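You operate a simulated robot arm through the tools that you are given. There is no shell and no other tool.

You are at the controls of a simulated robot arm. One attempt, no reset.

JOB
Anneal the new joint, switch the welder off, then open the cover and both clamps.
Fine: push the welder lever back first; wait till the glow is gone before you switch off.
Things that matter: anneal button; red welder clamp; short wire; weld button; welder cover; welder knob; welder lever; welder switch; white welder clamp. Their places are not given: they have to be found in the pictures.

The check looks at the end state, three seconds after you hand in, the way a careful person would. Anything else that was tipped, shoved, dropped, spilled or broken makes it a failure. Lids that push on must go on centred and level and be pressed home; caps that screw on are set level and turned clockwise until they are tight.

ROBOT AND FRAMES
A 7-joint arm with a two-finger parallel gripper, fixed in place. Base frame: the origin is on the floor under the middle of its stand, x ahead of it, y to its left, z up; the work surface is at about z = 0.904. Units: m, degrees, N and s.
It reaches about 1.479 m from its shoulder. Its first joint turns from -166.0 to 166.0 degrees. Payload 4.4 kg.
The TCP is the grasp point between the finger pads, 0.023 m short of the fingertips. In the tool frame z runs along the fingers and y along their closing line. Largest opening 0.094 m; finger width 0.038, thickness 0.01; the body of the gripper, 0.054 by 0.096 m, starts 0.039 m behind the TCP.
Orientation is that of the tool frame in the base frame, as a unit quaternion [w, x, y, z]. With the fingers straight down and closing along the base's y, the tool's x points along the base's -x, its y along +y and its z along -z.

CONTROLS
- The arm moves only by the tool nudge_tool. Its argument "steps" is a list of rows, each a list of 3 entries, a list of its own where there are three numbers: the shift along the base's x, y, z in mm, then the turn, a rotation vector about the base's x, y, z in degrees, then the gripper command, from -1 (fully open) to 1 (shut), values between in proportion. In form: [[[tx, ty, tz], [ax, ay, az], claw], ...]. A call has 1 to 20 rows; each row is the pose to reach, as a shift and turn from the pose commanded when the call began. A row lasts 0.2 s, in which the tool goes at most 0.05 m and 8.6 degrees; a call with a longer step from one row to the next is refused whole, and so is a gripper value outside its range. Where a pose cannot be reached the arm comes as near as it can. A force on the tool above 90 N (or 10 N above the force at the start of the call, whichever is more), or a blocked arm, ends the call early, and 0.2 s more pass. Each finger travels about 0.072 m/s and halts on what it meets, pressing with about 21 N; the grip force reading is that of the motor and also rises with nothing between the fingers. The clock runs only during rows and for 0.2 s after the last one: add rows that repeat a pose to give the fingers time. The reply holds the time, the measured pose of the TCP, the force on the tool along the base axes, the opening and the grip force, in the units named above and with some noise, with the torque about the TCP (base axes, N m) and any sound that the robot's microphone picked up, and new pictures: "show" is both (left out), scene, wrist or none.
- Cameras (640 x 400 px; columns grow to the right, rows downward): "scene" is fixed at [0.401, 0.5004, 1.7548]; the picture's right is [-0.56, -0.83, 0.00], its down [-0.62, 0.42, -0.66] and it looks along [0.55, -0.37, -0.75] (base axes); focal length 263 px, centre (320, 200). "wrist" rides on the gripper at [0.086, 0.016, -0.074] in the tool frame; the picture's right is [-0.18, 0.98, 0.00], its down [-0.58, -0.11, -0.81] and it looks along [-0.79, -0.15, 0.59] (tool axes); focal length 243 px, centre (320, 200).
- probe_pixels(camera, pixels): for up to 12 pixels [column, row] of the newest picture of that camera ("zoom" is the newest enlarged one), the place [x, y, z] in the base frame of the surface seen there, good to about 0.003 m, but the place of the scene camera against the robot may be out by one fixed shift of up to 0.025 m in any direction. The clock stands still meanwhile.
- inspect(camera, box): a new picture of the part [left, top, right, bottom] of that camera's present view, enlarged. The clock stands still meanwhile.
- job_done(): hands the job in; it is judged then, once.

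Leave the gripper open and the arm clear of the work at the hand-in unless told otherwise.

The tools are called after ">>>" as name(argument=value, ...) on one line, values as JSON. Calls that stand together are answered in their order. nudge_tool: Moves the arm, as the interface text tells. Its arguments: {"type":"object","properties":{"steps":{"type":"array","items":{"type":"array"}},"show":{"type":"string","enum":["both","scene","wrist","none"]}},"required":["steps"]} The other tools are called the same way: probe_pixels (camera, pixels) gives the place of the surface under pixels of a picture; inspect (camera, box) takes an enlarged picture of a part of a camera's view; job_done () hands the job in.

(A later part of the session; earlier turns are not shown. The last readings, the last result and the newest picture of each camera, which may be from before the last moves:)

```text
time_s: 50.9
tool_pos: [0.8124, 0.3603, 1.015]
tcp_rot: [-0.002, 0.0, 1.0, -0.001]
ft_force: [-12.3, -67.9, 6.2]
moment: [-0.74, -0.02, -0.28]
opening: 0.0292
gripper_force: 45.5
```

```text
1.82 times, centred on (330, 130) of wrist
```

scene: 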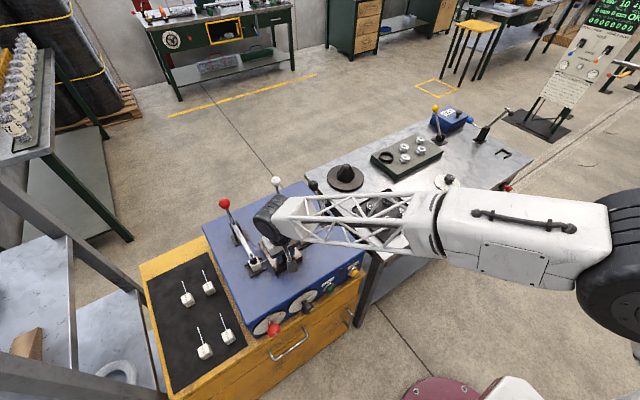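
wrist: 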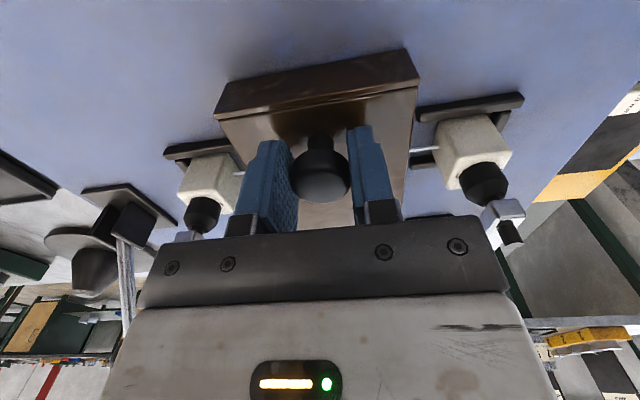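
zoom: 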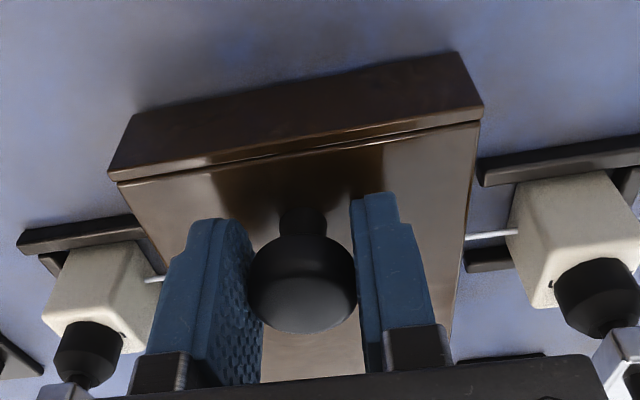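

The knob is gripped at 29 mm, with a −68 N side load because I'm about 1.3 mm off in y. I'll correct that, then lift along a small arc about the rear edge while pitching the tool partway, and watch the forces.

>>> nudge_tool(steps=[[[0, -0.7, 0], [0, 0, 0], 1], [[0, -1.3, 0], [0, 0, 0], 1], [[2.2, -1.3, 4], [0, 1.5, 0], 1], [[4.4, -1.3, 8], [0, 3, 0], 1], [[7, -1.3, 12], [0, 4.5, 0], 1], [[9.5, -1.3, 15.6], [0, 6, 0], 1]])

>>> inspect(camera="wrist", box=[200, 20, 460, 240])

```text
time_s: 52.3
tool_pos: [0.8236, 0.3609, 1.0317]
tcp_rot: [-0.055, 0.0, 0.998, -0.001]
ft_force: [-21.7, -74.5, -1.3]
moment: [-0.74, 0.98, -0.14]
opening: 0.0291
gripper_force: 45.3
```

scene: 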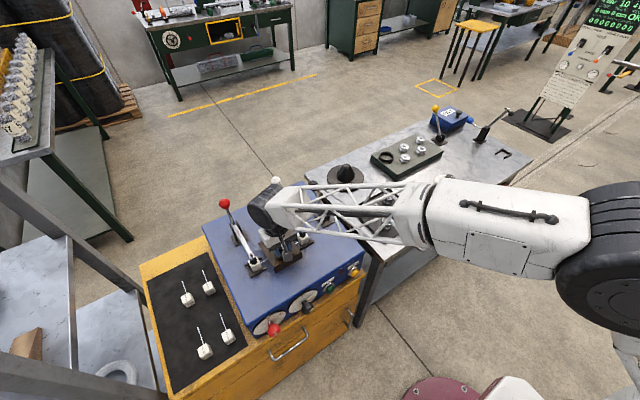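
wrist: 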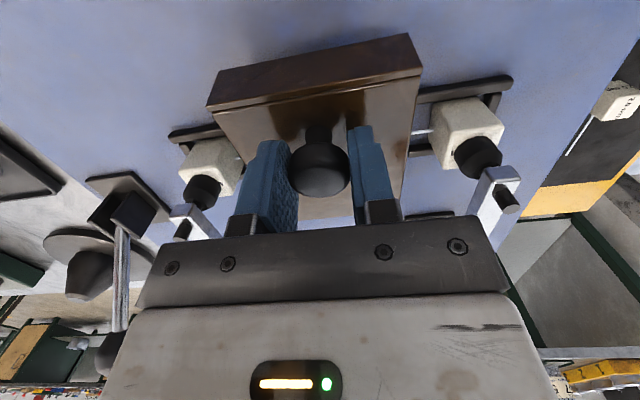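

```text
1.82 times, centred on (330, 130) of wrist
```

zoom: 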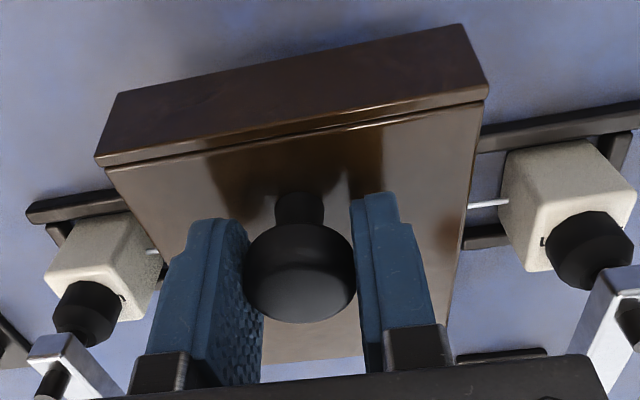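

The cover pivots up about its rear edge, so it is hinged. The side load is still −74 N, so I'll shift another −1.5 mm in y and continue the arc with slightly less +x.

>>> nudge_tool(steps=[[[-0.3, -0.8, 0.2], [0, 0, 0], 1], [[-0.3, -1.5, 0.3], [0, 0, 0], 1], [[2, -1.5, 4], [0, 1.5, 0], 1], [[4.2, -1.5, 7.3], [0, 3, 0], 1], [[7, -1.5, 10.8], [0, 4.5, 0], 1], [[10, -1.5, 14.1], [0, 6, 0], 1]])

>>> probe_pixels(camera="wrist", pixels=[[210, 100], [420, 70], [320, 80], [218, 110], [414, 75], [330, 210], [320, 160], [385, 90]])

```text
time_s: 53.7
tool_pos: [0.8323, 0.3606, 1.0469]
tcp_rot: [-0.107, -0.001, 0.994, 0.0]
ft_force: [-16.0, -41.3, -5.7]
moment: [-0.4, 1.3, 0.07]
opening: 0.0293
gripper_force: 45.1
```

scene: 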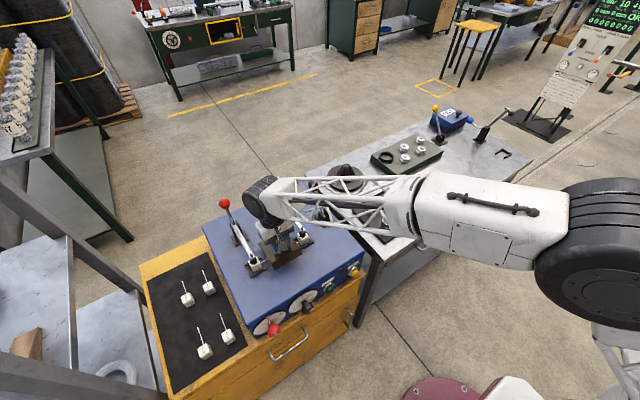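
wrist: 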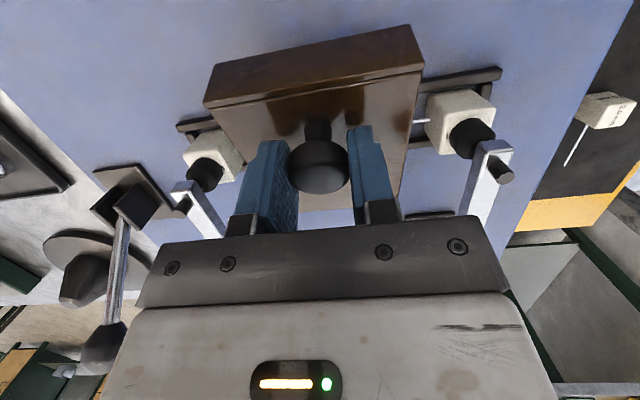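

```text
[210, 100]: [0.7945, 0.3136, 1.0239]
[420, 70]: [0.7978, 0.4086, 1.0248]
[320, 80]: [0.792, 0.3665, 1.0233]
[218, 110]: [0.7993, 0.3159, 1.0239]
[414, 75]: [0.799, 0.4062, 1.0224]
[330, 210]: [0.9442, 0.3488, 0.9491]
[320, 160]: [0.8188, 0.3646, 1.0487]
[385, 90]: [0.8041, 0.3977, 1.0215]
```

The cover is up about 20° and the hinge works out at about (0.907, z 0.972). Side load is down to −41 N. I'll continue the arc to about 40°, trimming y another 0.8 mm.

>>> nudge_tool(steps=[[[0, -0.8, 0], [0, 0, 0], 1], [[3.2, -0.8, 3.2], [0, 1.5, 0], 1], [[6.4, -0.8, 6.4], [0, 3, 0], 1], [[9.8, -0.8, 9.3], [0, 4.5, 0], 1], [[13.3, -0.8, 12.2], [0, 6, 0], 1], [[17, -0.8, 14.8], [0, 7.5, 0], 1], [[20.7, -0.8, 17.3], [0, 9, 0], 1], [[24.6, -0.8, 19.7], [0, 10.5, 0], 1], [[28.6, -0.8, 21.9], [0, 12, 0], 1]])

>>> inspect(camera="scene", box=[220, 170, 340, 280])

```text
time_s: 55.7
tool_pos: [0.861, 0.3598, 1.0681]
tcp_rot: [-0.21, -0.001, 0.978, -0.001]
ft_force: [-18.3, 20.2, 8.2]
moment: [0.2, 1.06, -0.13]
opening: 0.0292
gripper_force: 45.5
```

scene: 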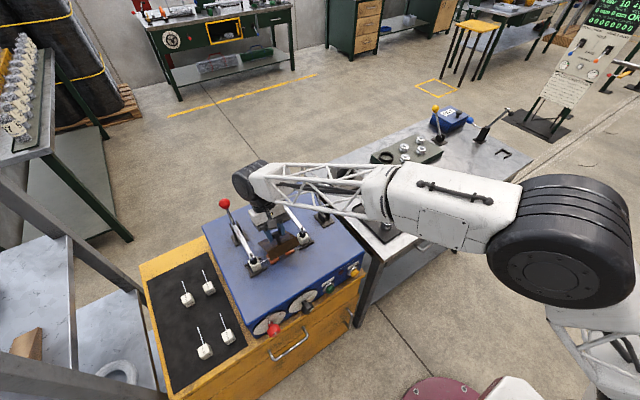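
wrist: 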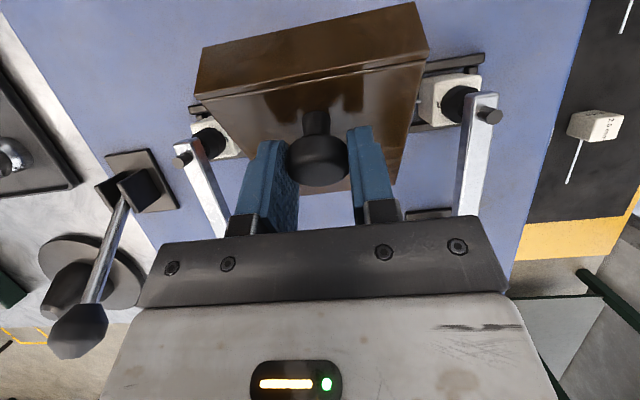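

```text
3.64 times, centred on (280, 225) of scene
```

zoom: 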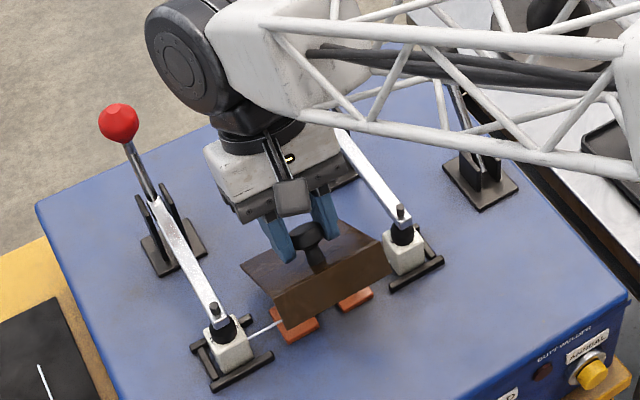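

The cover is open about 40° and the forces are moderate. Before going further, I'll check how high the forearm and wrist pass over the white clamp ball, which is hidden behind the truss.

>>> probe_pixels(camera="zoom", pixels=[[300, 100], [400, 130], [500, 155], [180, 70], [250, 110], [270, 30], [600, 170], [330, 135], [330, 270], [275, 270], [255, 268], [385, 240]])

>>> probe_pixels(camera="wrist", pixels=[[200, 95], [428, 55], [198, 60], [415, 10], [240, 190], [385, 180], [320, 165], [485, 110], [185, 150]])

```text
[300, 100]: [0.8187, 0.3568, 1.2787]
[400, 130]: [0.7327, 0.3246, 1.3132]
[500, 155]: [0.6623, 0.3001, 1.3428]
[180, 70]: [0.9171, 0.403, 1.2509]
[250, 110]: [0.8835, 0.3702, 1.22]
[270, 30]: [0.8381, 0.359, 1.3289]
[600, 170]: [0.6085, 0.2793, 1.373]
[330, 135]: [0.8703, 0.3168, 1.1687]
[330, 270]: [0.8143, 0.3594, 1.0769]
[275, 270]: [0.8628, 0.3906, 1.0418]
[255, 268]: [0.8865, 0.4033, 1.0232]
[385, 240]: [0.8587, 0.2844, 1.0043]
```

```text
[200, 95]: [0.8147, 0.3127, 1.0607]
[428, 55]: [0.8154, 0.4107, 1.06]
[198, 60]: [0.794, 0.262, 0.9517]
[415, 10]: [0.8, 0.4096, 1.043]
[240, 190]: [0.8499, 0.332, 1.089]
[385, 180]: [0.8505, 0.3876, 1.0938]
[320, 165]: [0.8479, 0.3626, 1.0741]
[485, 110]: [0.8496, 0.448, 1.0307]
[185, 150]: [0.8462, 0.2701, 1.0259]
```

The forearm is at z ≥ 1.25, well above the clamp balls at about 1.135. I'll carry on to about 60° with less tool pitch, letting the knob pivot in the pads.

>>> nudge_tool(steps=[[[4, 0.3, 2], [0, 0.8, 0], 1], [[8, 0.3, 3.9], [0, 1.5, 0], 1], [[12.1, 0.3, 5.6], [0, 2.3, 0], 1], [[16.3, 0.3, 7.2], [0, 3, 0], 1], [[20.6, 0.3, 8.5], [0, 3.8, 0], 1], [[24.9, 0.3, 9.7], [0, 4.5, 0], 1], [[29.3, 0.3, 10.6], [0, 5.3, 0], 1], [[33.7, 0.3, 11.4], [0, 6, 0], 1]])

>>> probe_pixels(camera="wrist", pixels=[[200, 95], [428, 55], [320, 80], [320, 165], [240, 90], [400, 65]])

>>> inspect(camera="scene", box=[220, 170, 340, 280])

```text
time_s: 57.5
tool_pos: [0.8943, 0.3601, 1.079]
tcp_rot: [-0.261, 0.0, 0.965, 0.0]
ft_force: [-15.2, 32.0, 4.4]
moment: [0.15, 1.35, -0.47]
opening: 0.0292
gripper_force: 45.0
```

scene: 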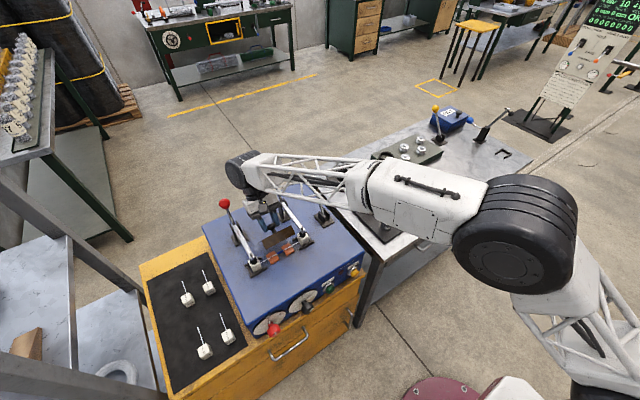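
wrist: 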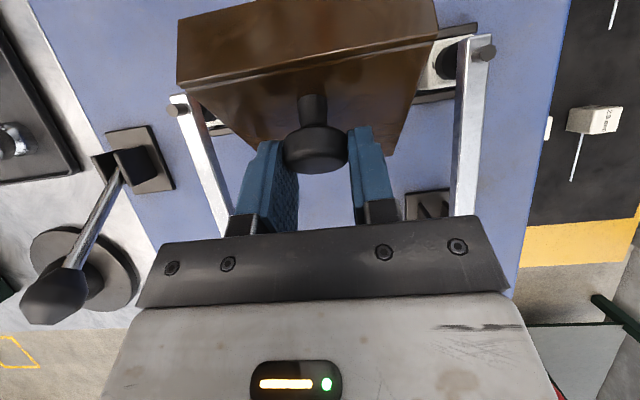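

```text
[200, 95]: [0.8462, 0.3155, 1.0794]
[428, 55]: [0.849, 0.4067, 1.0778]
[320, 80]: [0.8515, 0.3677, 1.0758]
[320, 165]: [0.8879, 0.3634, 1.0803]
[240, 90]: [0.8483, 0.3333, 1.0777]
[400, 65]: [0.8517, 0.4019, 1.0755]
```

```text
3.64 times, centred on (280, 225) of scene
```

zoom: 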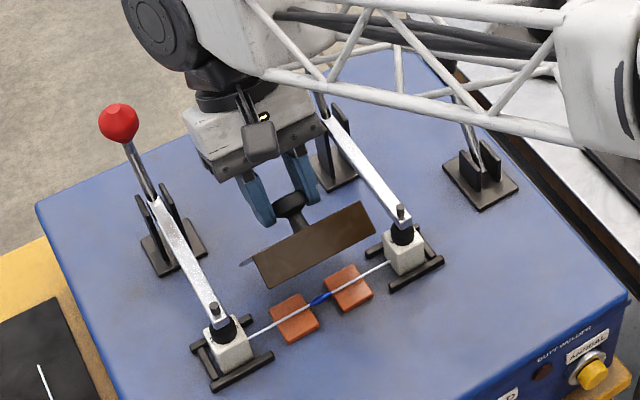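

The joint is visible now and tempered blue, so it has been annealed. The cover is at about 60°. I'll continue to about 80°.

>>> nudge_tool(steps=[[[4.4, 0.5, 0.6], [0, 0.8, 0], 1], [[8.9, 0.5, 1.0], [0, 1.5, 0], 1], [[13.4, 0.5, 1.2], [0, 2.3, 0], 1], [[17.9, 0.5, 1.25], [0, 3, 0], 1], [[22.4, 0.5, 1.0], [0, 3.8, 0], 1], [[26.9, 0.5, 0.7], [0, 4.5, 0], 1], [[31.4, 0.5, 0.1], [0, 5.3, 0], 1], [[35.8, 0.5, -0.6], [0, 6, 0], 1]])

>>> inspect(camera="scene", box=[220, 170, 340, 280])

```text
time_s: 59.3
tool_pos: [0.9315, 0.3601, 1.0801]
tcp_rot: [-0.31, 0.0, 0.951, 0.0]
ft_force: [-1.3, 4.0, 12.0]
moment: [0.04, 0.36, -0.18]
opening: 0.0295
gripper_force: 45.1
```

scene: 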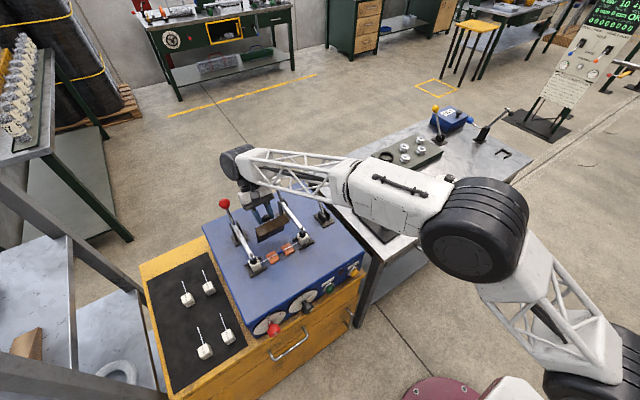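
wrist: 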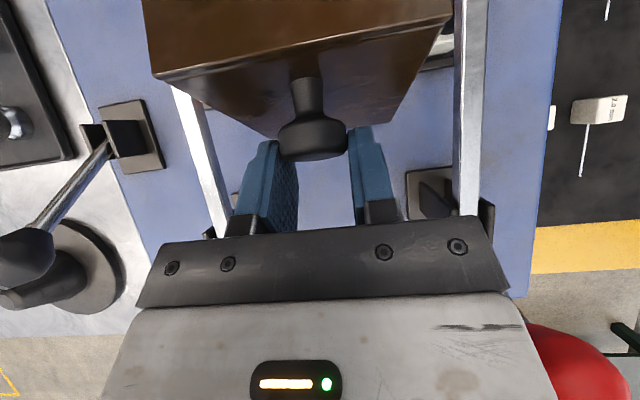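

```text
3.64 times, centred on (280, 225) of scene
```

zoom: 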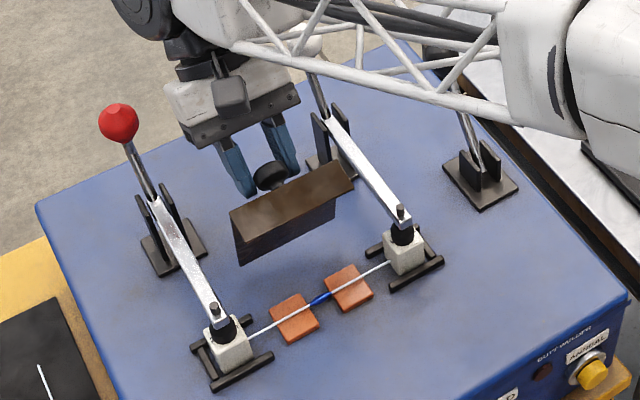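

The cover is near 80°. The knob head is now close to the fingertips at (313, 140). I'll probe the cover edge and knob to check the geometry before going past vertical.

>>> probe_pixels(camera="wrist", pixels=[[160, 78], [450, 15], [310, 50], [312, 145], [290, 150], [345, 145], [312, 125], [250, 160], [372, 150], [265, 135], [390, 140], [305, 95]])

>>> inspect(camera="wrist", box=[200, 40, 440, 240])

```text
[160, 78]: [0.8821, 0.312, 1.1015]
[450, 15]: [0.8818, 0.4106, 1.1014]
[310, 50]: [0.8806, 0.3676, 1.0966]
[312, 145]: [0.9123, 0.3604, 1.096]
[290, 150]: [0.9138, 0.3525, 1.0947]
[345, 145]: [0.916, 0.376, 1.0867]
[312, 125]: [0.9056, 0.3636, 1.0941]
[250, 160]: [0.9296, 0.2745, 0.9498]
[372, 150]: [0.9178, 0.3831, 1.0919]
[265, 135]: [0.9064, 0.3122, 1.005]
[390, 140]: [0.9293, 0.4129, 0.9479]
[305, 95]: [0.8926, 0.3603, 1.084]
```

```text
2.00 times, centred on (320, 140) of wrist
```

zoom: 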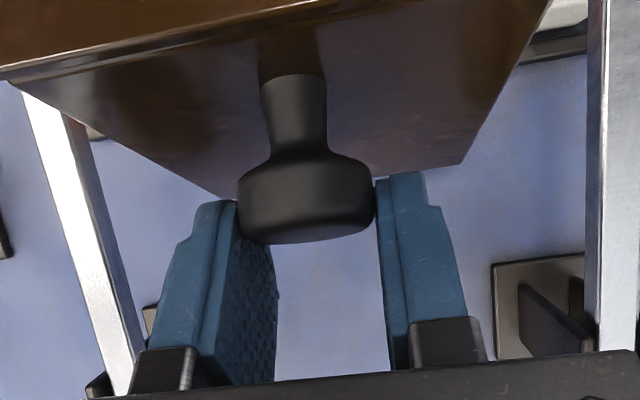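

Fitting the front-edge points puts the hinge at about (0.908, z 0.982), a little higher than I assumed. The knob has crept about 17 mm toward the edge of the pads and the cover is at about 77°. From here I'll follow the corrected arc, with the tool turning rigidly with the cover, in small steps to vertical.

>>> nudge_tool(steps=[[[3.4, 0, -0.8], [0, 2, 0], 1], [[6.8, 0, -1.9], [0, 4, 0], 1], [[10.1, 0, -3.1], [0, 6, 0], 1], [[13.4, 0, -4.3], [0, 8, 0], 1], [[16.6, 0, -5.6], [0, 10, 0], 1], [[19.5, 0, -7.0], [0, 12, 0], 1]])

>>> probe_pixels(camera="wrist", pixels=[[160, 78], [450, 15], [310, 50], [312, 145], [312, 125]])

>>> inspect(camera="wrist", box=[200, 40, 440, 240])

>>> inspect(camera="scene", box=[200, 150, 340, 280])

```text
time_s: 60.7
tool_pos: [0.9497, 0.3606, 1.0705]
tcp_rot: [-0.405, 0.0, 0.914, 0.001]
ft_force: [12.0, 11.8, 3.7]
moment: [-0.05, -0.91, -0.28]
opening: 0.0289
gripper_force: 45.8
```

scene: 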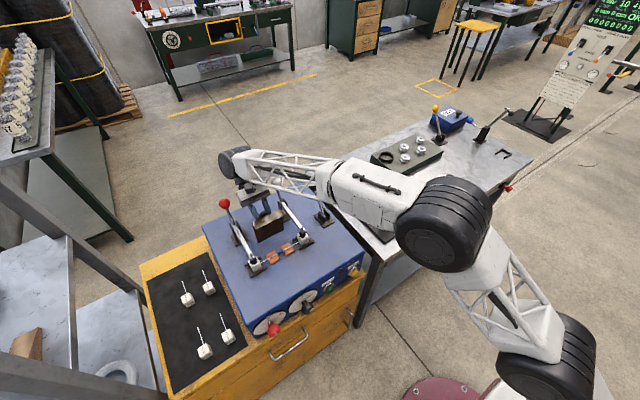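
wrist: 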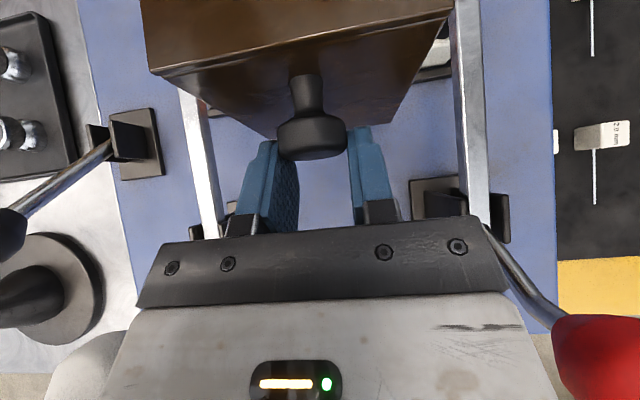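

```text
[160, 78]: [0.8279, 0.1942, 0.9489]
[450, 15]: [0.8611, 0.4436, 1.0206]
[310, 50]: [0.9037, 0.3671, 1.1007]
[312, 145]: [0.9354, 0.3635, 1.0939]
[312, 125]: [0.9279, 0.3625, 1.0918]
```

```text
2.00 times, centred on (320, 140) of wrist
```

zoom: 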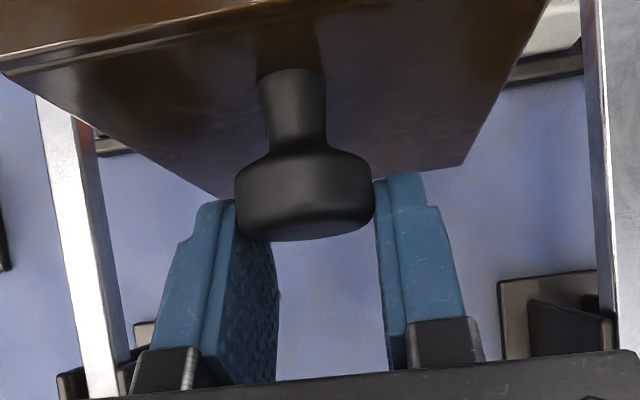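

```text
3.08 times, centred on (270, 215) of scene
```

zoom: 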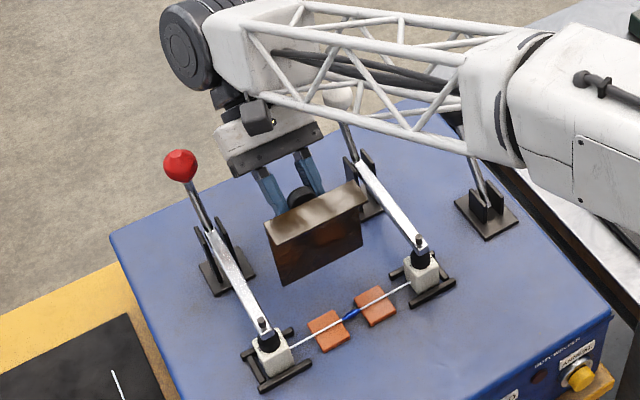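

The cover is nearly vertical at about 88° and the grip is holding. I'll continue past vertical in small steps and watch for the hinge stop.

>>> nudge_tool(steps=[[[3.2, 0, -1.5], [0, 1.2, 0], 1], [[6.5, 0, -3.1], [0, 2.4, 0], 1], [[9.7, 0, -4.7], [0, 4, 0], 1], [[13.4, 0, -7.2], [0, 6, 0], 1], [[17, 0, -9.7], [0, 8, 0], 1]])

>>> probe_pixels(camera="wrist", pixels=[[200, 68], [420, 22], [310, 45], [312, 145], [312, 125]])

>>> inspect(camera="scene", box=[200, 150, 340, 280])

```text
time_s: 61.9
tool_pos: [0.9418, 0.3567, 1.0584]
tcp_rot: [-0.419, 0.0, 0.908, 0.0]
ft_force: [-0.2, 0.2, -0.4]
moment: [0.02, -0.02, 0.0]
opening: 0.0001
gripper_force: 42.3
out of reach, approached as far as the arm can: row 1, 2, 3, 4, 5
```

scene: 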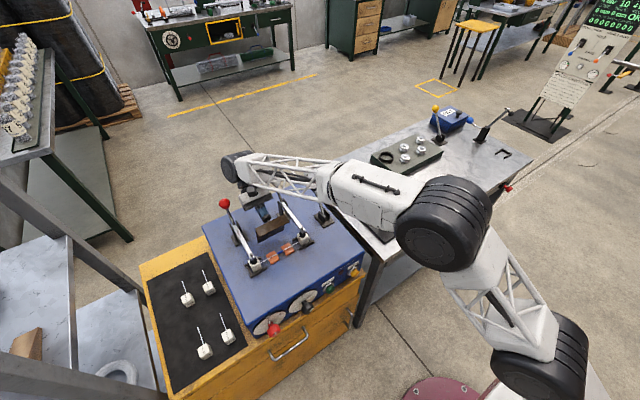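
wrist: 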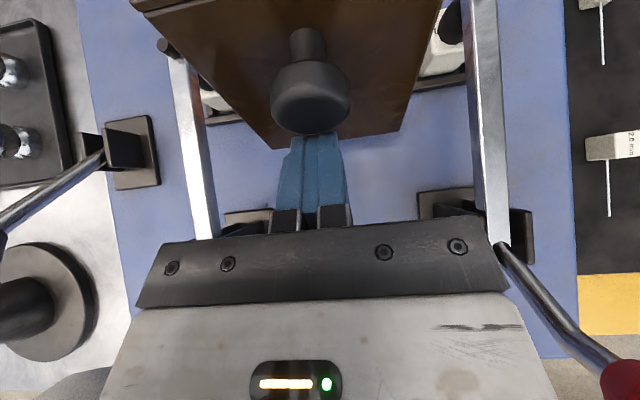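

```text
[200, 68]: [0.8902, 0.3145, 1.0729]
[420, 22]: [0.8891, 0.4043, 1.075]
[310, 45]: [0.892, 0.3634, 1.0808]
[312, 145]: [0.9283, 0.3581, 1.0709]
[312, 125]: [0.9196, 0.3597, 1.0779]
```

```text
3.08 times, centred on (270, 215) of scene
```

zoom: 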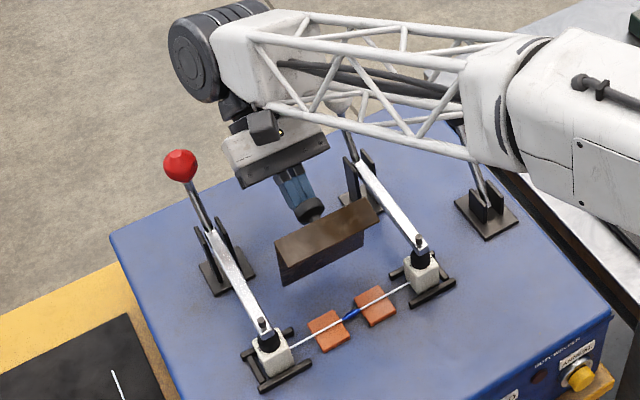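

The last poses were out of reach with that wrist pitch, so the knob slipped out and the fingers closed empty. The cover still appears to stand at a steep angle. I'll hold still one row to see whether it stays.

>>> nudge_tool(steps=[[[0, 0, 0], [0, 0, 0], 1]])

>>> inspect(camera="scene", box=[200, 150, 340, 280])

>>> inspect(camera="wrist", box=[120, 0, 480, 240])

```text
time_s: 62.3
tool_pos: [0.9429, 0.3562, 1.0589]
tcp_rot: [-0.417, 0.0, 0.909, -0.001]
ft_force: [-0.6, -1.2, -0.6]
moment: [0.03, 0.01, 0.02]
opening: 0.0
gripper_force: 42.0
```

scene: 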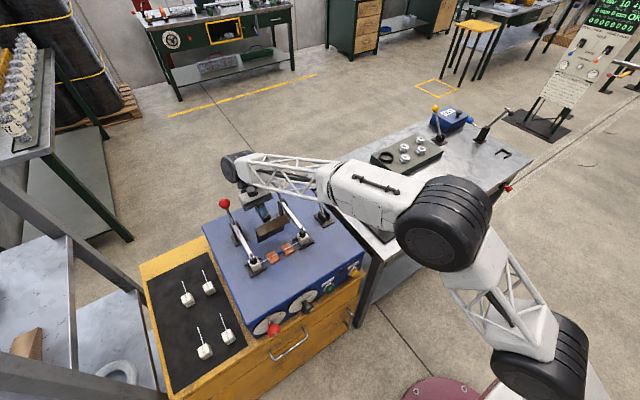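
wrist: 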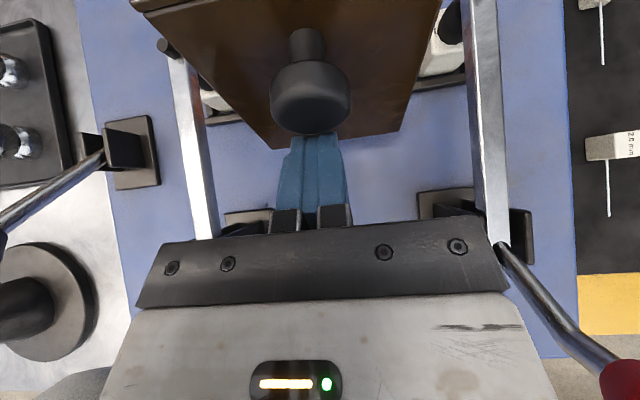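

```text
3.08 times, centred on (270, 215) of scene
```

zoom: 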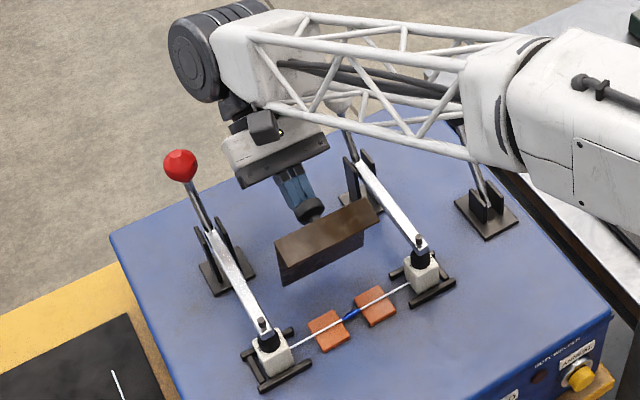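

```text
1.67 times, centred on (300, 120) of wrist
```

zoom: 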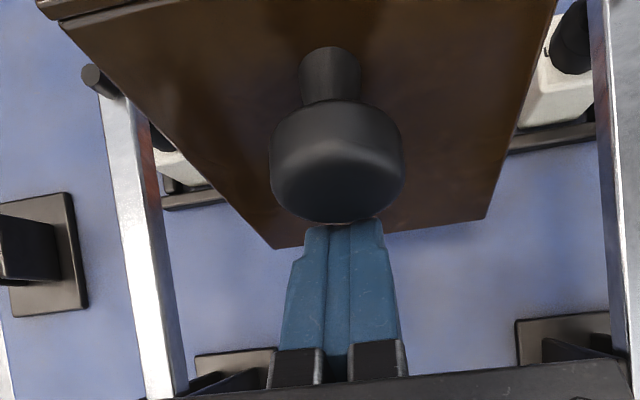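

The cover stays at about 79° by hinge friction, with no force on the tool. I'll withdraw the fingers backward and up, away from the knob, reducing the pitch. Then I'll come round to the front and push the cover the rest of the way from its underside.

>>> nudge_tool(steps=[[[4, 0, 0], [0, -4, 0], 1], [[9, 0, 0], [0, -8, 0], 1], [[14, 0, 0], [0, -14, 0], 1], [[20, 0, 0], [0, -20, 0], 1], [[26, 0, 2], [0, -26, 0], 1], [[30, 0, 10], [0, -30, 0], 1]])

>>> inspect(camera="scene", box=[200, 150, 340, 280])

```text
time_s: 63.7
tool_pos: [0.9719, 0.3555, 1.0677]
tcp_rot: [-0.168, 0.0, 0.986, 0.0]
ft_force: [0.4, -0.7, -0.1]
moment: [0.02, 0.01, 0.0]
opening: 0.0001
gripper_force: 42.3
```

scene: 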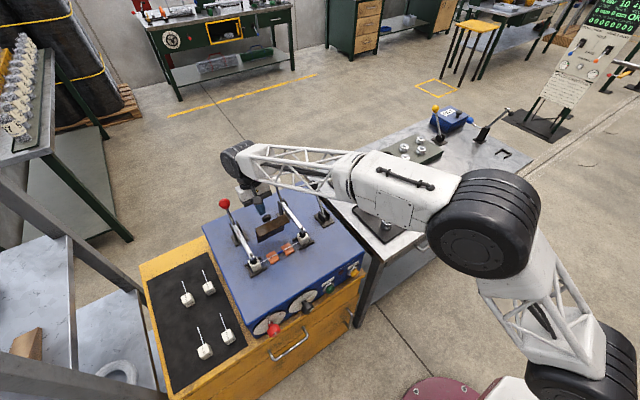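
wrist: 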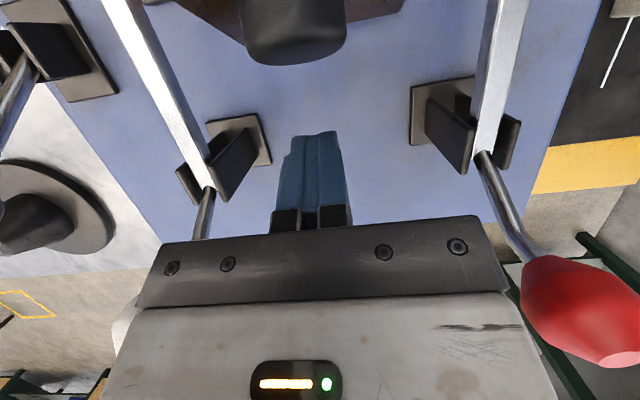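

```text
3.08 times, centred on (270, 215) of scene
```

zoom: 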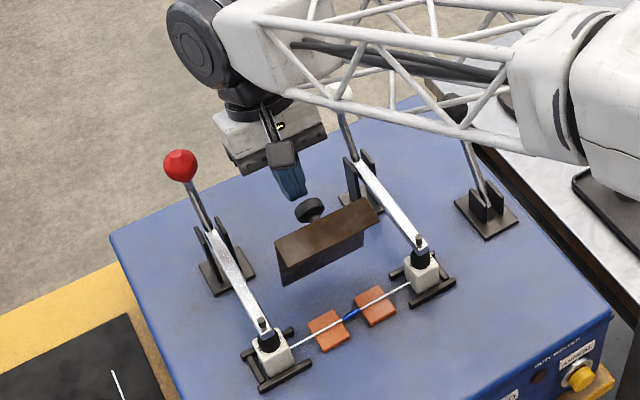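

The cover stays put on its own. I'll raise the tool clear, pass over the top to the front side, straighten to vertical, and lower in front of the cover's underside.

>>> nudge_tool(steps=[[[0, 0, 42], [0, 0, 0], 1], [[0, 0, 84], [0, -4, 0], 1], [[0, 0, 128], [0, -8, 0], 1], [[-40, 2, 135], [0, -12, 0], 1], [[-85, 4, 135], [0, -16, 0], 1], [[-130, 5, 135], [0, -19.3, 0], 1], [[-175, 5, 135], [0, -19.3, 0], 1], [[-200, 5, 125], [0, -19.3, 0], 1], [[-200, 5, 80], [0, -19.3, 0], 1], [[-200, 5, 45], [0, -19.3, 0], 1], [[-200, 5, 32], [0, -19.3, 0], 1]])

>>> inspect(camera="scene", box=[200, 150, 340, 280])

```text
time_s: 66.1
tool_pos: [0.7708, 0.3622, 1.1007]
tcp_rot: [-0.001, 0.0, 1.0, 0.0]
ft_force: [0.6, 0.3, 0.1]
moment: [-0.01, -0.01, 0.02]
opening: 0.0002
gripper_force: 42.3
```

scene: 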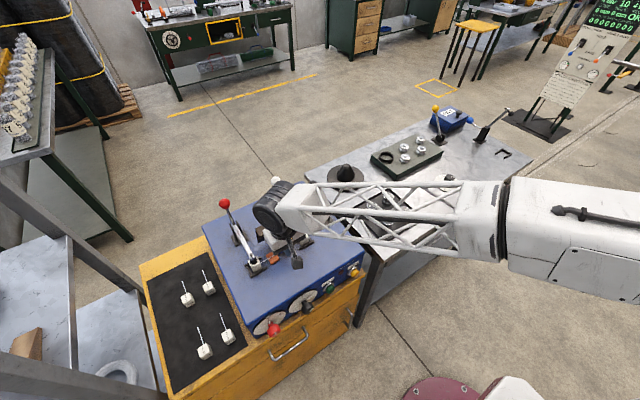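
wrist: 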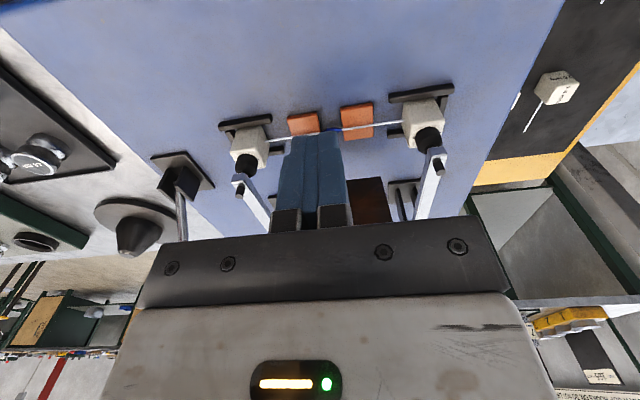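

```text
3.08 times, centred on (270, 215) of scene
```

zoom: 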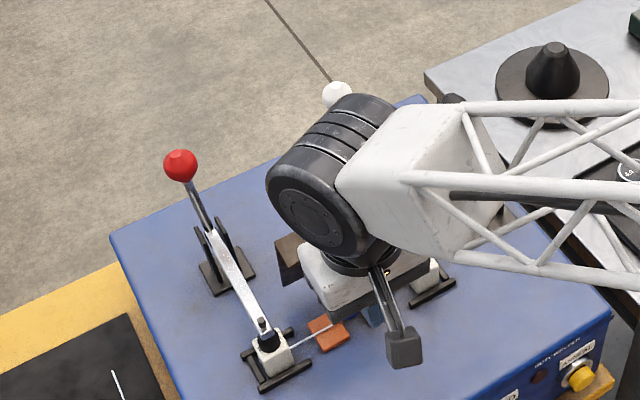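

The fingers are now in front of the raised cover. I'll push +x slowly against its front lip until the hinge stops.

>>> nudge_tool(steps=[[[25, 0, 0], [0, 0, 0], 1], [[50, 0, 0], [0, 0, 0], 1], [[58, 0, 0], [0, 0, 0], 1], [[64, 0, 0], [0, 0, 0], 1], [[70, 0, 1], [0, 0, 0], 1], [[76, 0, 2], [0, 0, 0], 1], [[82, 0, 3], [0, 0, 0], 1]])

>>> inspect(camera="scene", box=[200, 150, 340, 280])

```text
time_s: 67.7
tool_pos: [0.8552, 0.3619, 1.1057]
tcp_rot: [-0.001, 0.0, 1.0, 0.0]
ft_force: [-3.2, 1.1, 10.3]
moment: [0.01, -0.19, 0.0]
opening: 0.0
gripper_force: 42.4
```

scene: 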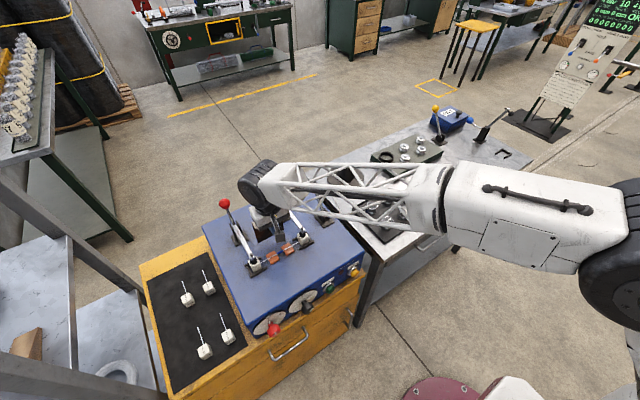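
wrist: 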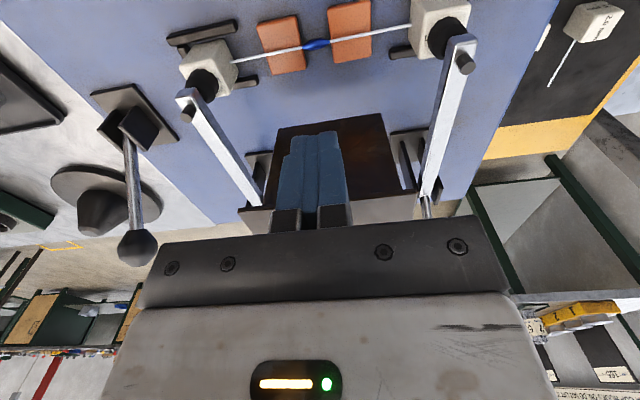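

```text
3.08 times, centred on (270, 215) of scene
```

zoom: 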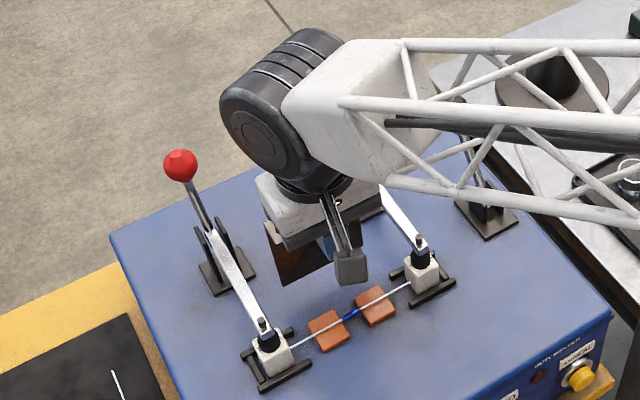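

The contact is light, with Fz at +10 N. I'll probe where the lip and the cover's underside are relative to the fingers.

>>> probe_pixels(camera="wrist", pixels=[[385, 210], [250, 218], [365, 150], [290, 140], [385, 195], [270, 200], [320, 140], [380, 118], [280, 130]])

>>> inspect(camera="wrist", box=[220, 100, 440, 250])

```text
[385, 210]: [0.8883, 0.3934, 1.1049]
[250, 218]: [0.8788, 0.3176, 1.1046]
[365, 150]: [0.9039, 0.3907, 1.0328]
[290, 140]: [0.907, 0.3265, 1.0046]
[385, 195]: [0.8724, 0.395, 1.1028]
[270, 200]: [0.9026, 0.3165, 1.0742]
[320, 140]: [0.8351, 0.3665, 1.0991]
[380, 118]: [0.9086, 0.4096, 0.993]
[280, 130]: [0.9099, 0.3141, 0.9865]
```

```text
2.67 times, centred on (330, 175) of wrist
```

zoom: 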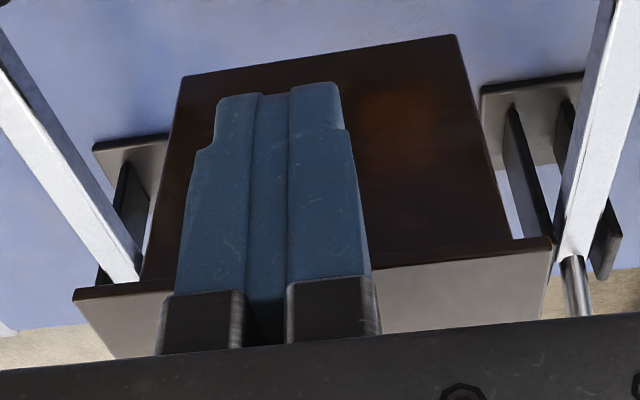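

The lip edge is now at x ≈ 0.873, z ≈ 1.103, so the cover is at about 90°. I'll push on past vertical.

>>> nudge_tool(steps=[[[5, 0, 2], [0, 0, 0], 1], [[10, 0, 3], [0, 0, 0], 1], [[15, 0, 4], [0, 0, 0], 1], [[20, 0, 5], [0, 0, 0], 1], [[25, 0, 5], [0, 0, 0], 1]])

>>> probe_pixels(camera="wrist", pixels=[[385, 200], [250, 210], [365, 140], [290, 130], [375, 110], [275, 120]])

>>> inspect(camera="wrist", box=[220, 80, 440, 230])

```text
time_s: 68.9
tool_pos: [0.8787, 0.3619, 1.1104]
tcp_rot: [-0.001, -0.001, 1.0, -0.001]
ft_force: [-2.9, 8.7, 20.5]
moment: [-0.05, -0.33, 0.19]
opening: 0.0
gripper_force: 42.3
```

scene: 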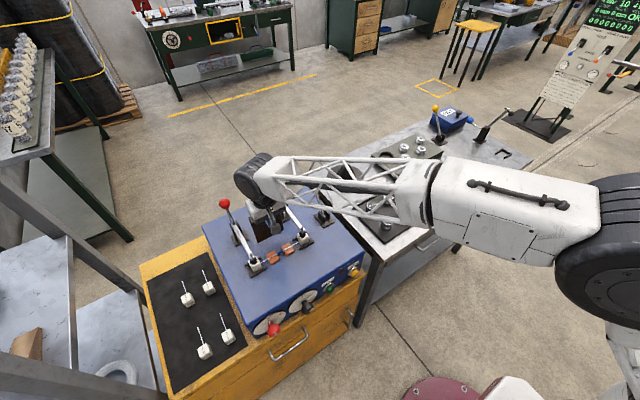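
wrist: 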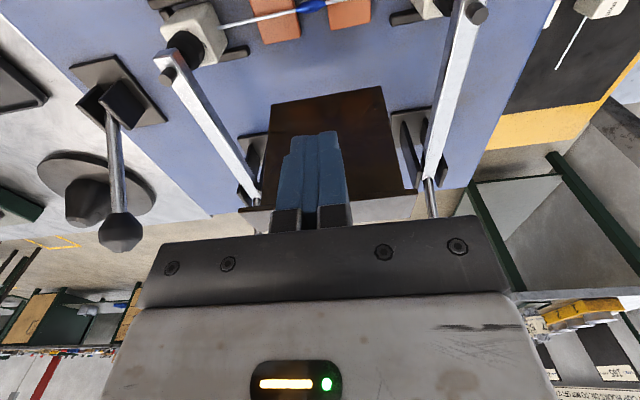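

```text
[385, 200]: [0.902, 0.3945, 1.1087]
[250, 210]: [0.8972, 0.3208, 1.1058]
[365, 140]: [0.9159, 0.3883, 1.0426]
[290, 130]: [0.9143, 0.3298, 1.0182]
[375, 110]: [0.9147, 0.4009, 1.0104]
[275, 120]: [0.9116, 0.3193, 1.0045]
```

```text
2.67 times, centred on (330, 155) of wrist
```

zoom: 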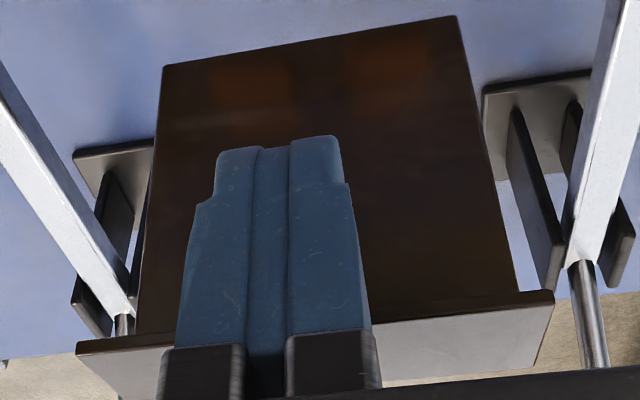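

The cover is at about 100° now. Fz is +20 N, so the lip seems to rub upward on the finger base. I'll raise the tool 8 mm and push a bit further to find the stop.

>>> nudge_tool(steps=[[[-1, 0, 5], [0, 0, 0], 1], [[0, 0, 9], [0, 0, 0], 1], [[5, 0, 9], [0, 0, 0], 1], [[10, 0, 9], [0, 0, 0], 1], [[15, 0, 9], [0, 0, 0], 1]])

>>> probe_pixels(camera="wrist", pixels=[[385, 200], [250, 208], [365, 140], [290, 130], [375, 110], [275, 120]])

>>> inspect(camera="wrist", box=[220, 80, 440, 230])

```text
time_s: 70.0
tool_pos: [0.8853, 0.3609, 1.1181]
tcp_rot: [-0.006, -0.001, 1.0, -0.002]
ft_force: [-57.5, -12.6, 11.4]
moment: [-0.72, 0.51, -0.32]
opening: 0.0
gripper_force: 42.1
stopped in row 5: the force on the tool passed its limit at 108 N (the readings are from after the stop); the commanded pose is now the measured one
```

scene: 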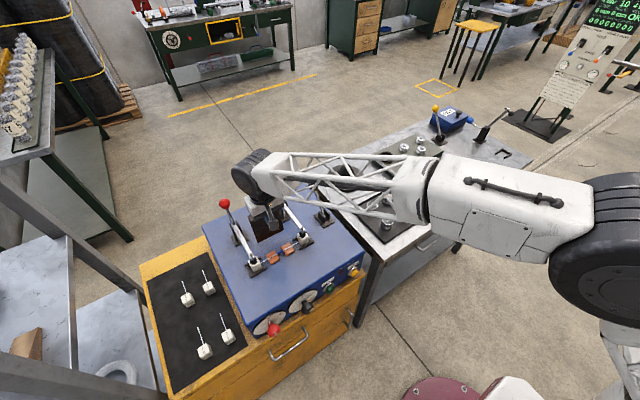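
wrist: 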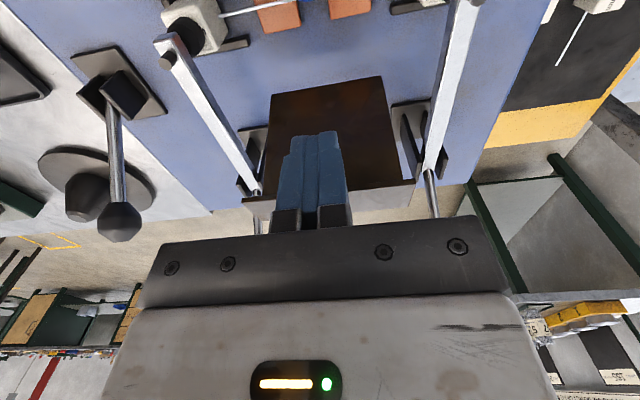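

```text
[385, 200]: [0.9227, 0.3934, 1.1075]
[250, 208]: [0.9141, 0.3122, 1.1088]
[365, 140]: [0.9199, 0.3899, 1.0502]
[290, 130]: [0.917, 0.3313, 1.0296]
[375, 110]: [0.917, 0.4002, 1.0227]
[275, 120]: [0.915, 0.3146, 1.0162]
```

```text
2.67 times, centred on (330, 155) of wrist
```

zoom: 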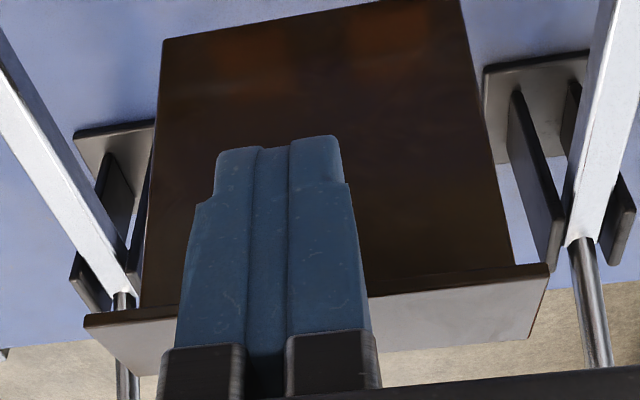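

The cover hit its stop at about 104° (108 N), so it is fully open. I'll back off forward and up, then check that the cover stays open and measure the clamps.

>>> nudge_tool(steps=[[[-20, 0, 0], [0, 0, 0], 1], [[-60, 0, 15], [0, 0, 0], 1], [[-105, 0, 30], [0, 0, 0], 1], [[-150, 0, 45], [0, 0, 0], 1], [[-190, 0, 60], [0, 0, 0], -0.5], [[-190, 0, 60], [0, 0, 0], -1], [[-190, 0, 60], [0, 0, 0], -1], [[-190, 0, 60], [0, 0, 0], -1]])

>>> inspect(camera="wrist", box=[200, 80, 440, 240])

>>> inspect(camera="scene", box=[200, 150, 340, 280])

```text
time_s: 71.8
tool_pos: [0.6959, 0.3622, 1.1788]
tcp_rot: [-0.005, 0.0, 1.0, -0.001]
ft_force: [-0.4, -0.8, -1.1]
moment: [-0.02, 0.01, -0.02]
opening: 0.0939
gripper_force: 0.0
```

scene: 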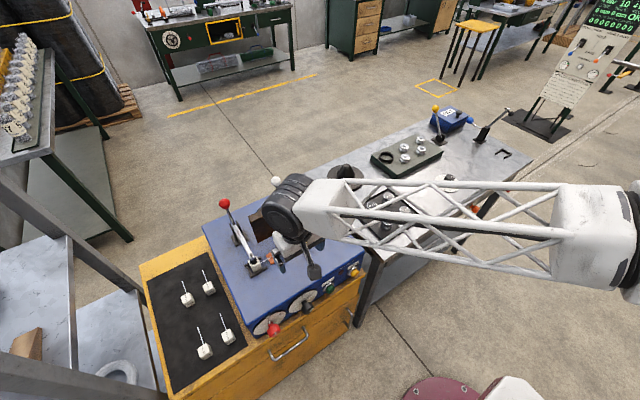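
wrist: 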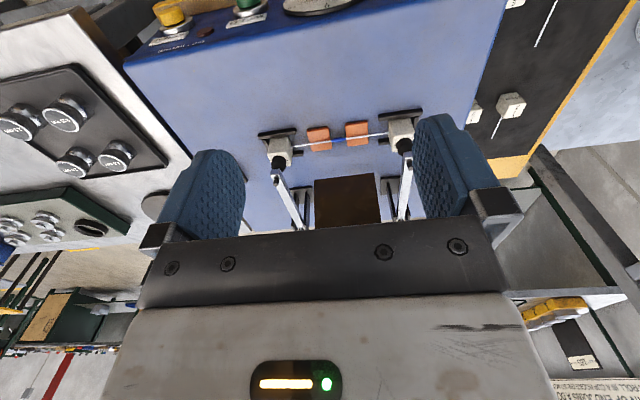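

```text
2.50 times, centred on (320, 160) of wrist
```

zoom: 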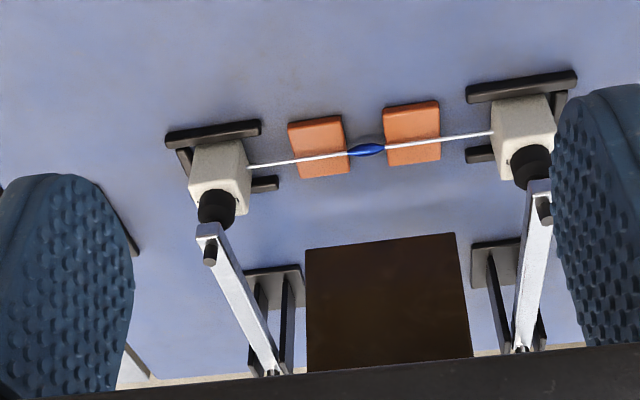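

```text
3.08 times, centred on (270, 215) of scene
```

zoom: 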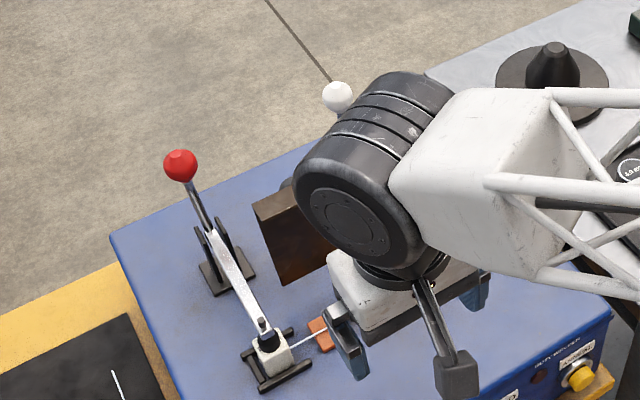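

The cover stays open, and the joint bead is blue at (366, 150) in the wrist zoom. Next I'll measure the red clamp's ball, rod and pivot in the scene view.

>>> inspect(camera="scene", box=[215, 190, 275, 285])

>>> probe_pixels(camera="scene", pixels=[[225, 204], [229, 214], [232, 221], [235, 227], [237, 236], [244, 247], [252, 262], [255, 258], [238, 240], [232, 230]])

>>> probe_pixels(camera="wrist", pixels=[[276, 178], [285, 195], [297, 218], [301, 225], [405, 165], [404, 190], [400, 215], [387, 190], [408, 150], [274, 160], [345, 140], [388, 135]])

```text
4.21 times, centred on (245, 238) of scene
```

zoom: 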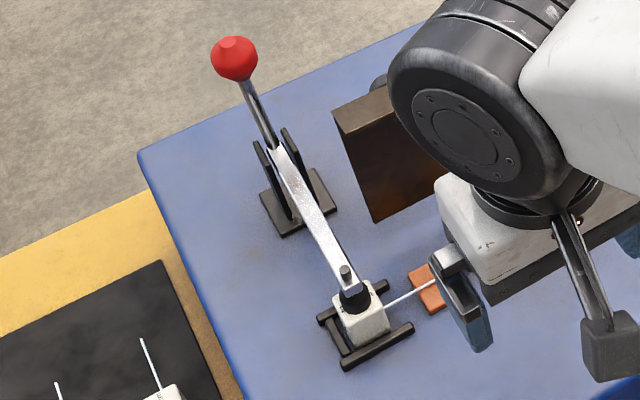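

```text
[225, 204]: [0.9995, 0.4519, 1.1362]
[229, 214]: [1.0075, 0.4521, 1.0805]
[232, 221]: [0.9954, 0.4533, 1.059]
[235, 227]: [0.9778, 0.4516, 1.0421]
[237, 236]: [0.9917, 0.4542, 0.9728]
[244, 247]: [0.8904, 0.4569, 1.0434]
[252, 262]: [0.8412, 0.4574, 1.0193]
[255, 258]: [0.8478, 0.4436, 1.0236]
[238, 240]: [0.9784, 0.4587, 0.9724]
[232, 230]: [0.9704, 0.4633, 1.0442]
```

```text
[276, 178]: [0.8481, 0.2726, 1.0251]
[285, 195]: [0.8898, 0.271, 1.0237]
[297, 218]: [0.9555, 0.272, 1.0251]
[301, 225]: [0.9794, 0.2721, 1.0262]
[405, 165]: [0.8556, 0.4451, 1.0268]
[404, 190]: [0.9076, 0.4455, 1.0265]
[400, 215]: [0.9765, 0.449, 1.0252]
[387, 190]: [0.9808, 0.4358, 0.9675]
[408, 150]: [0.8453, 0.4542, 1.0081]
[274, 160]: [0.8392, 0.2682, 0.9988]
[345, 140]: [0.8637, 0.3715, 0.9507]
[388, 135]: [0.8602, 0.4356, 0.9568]
```

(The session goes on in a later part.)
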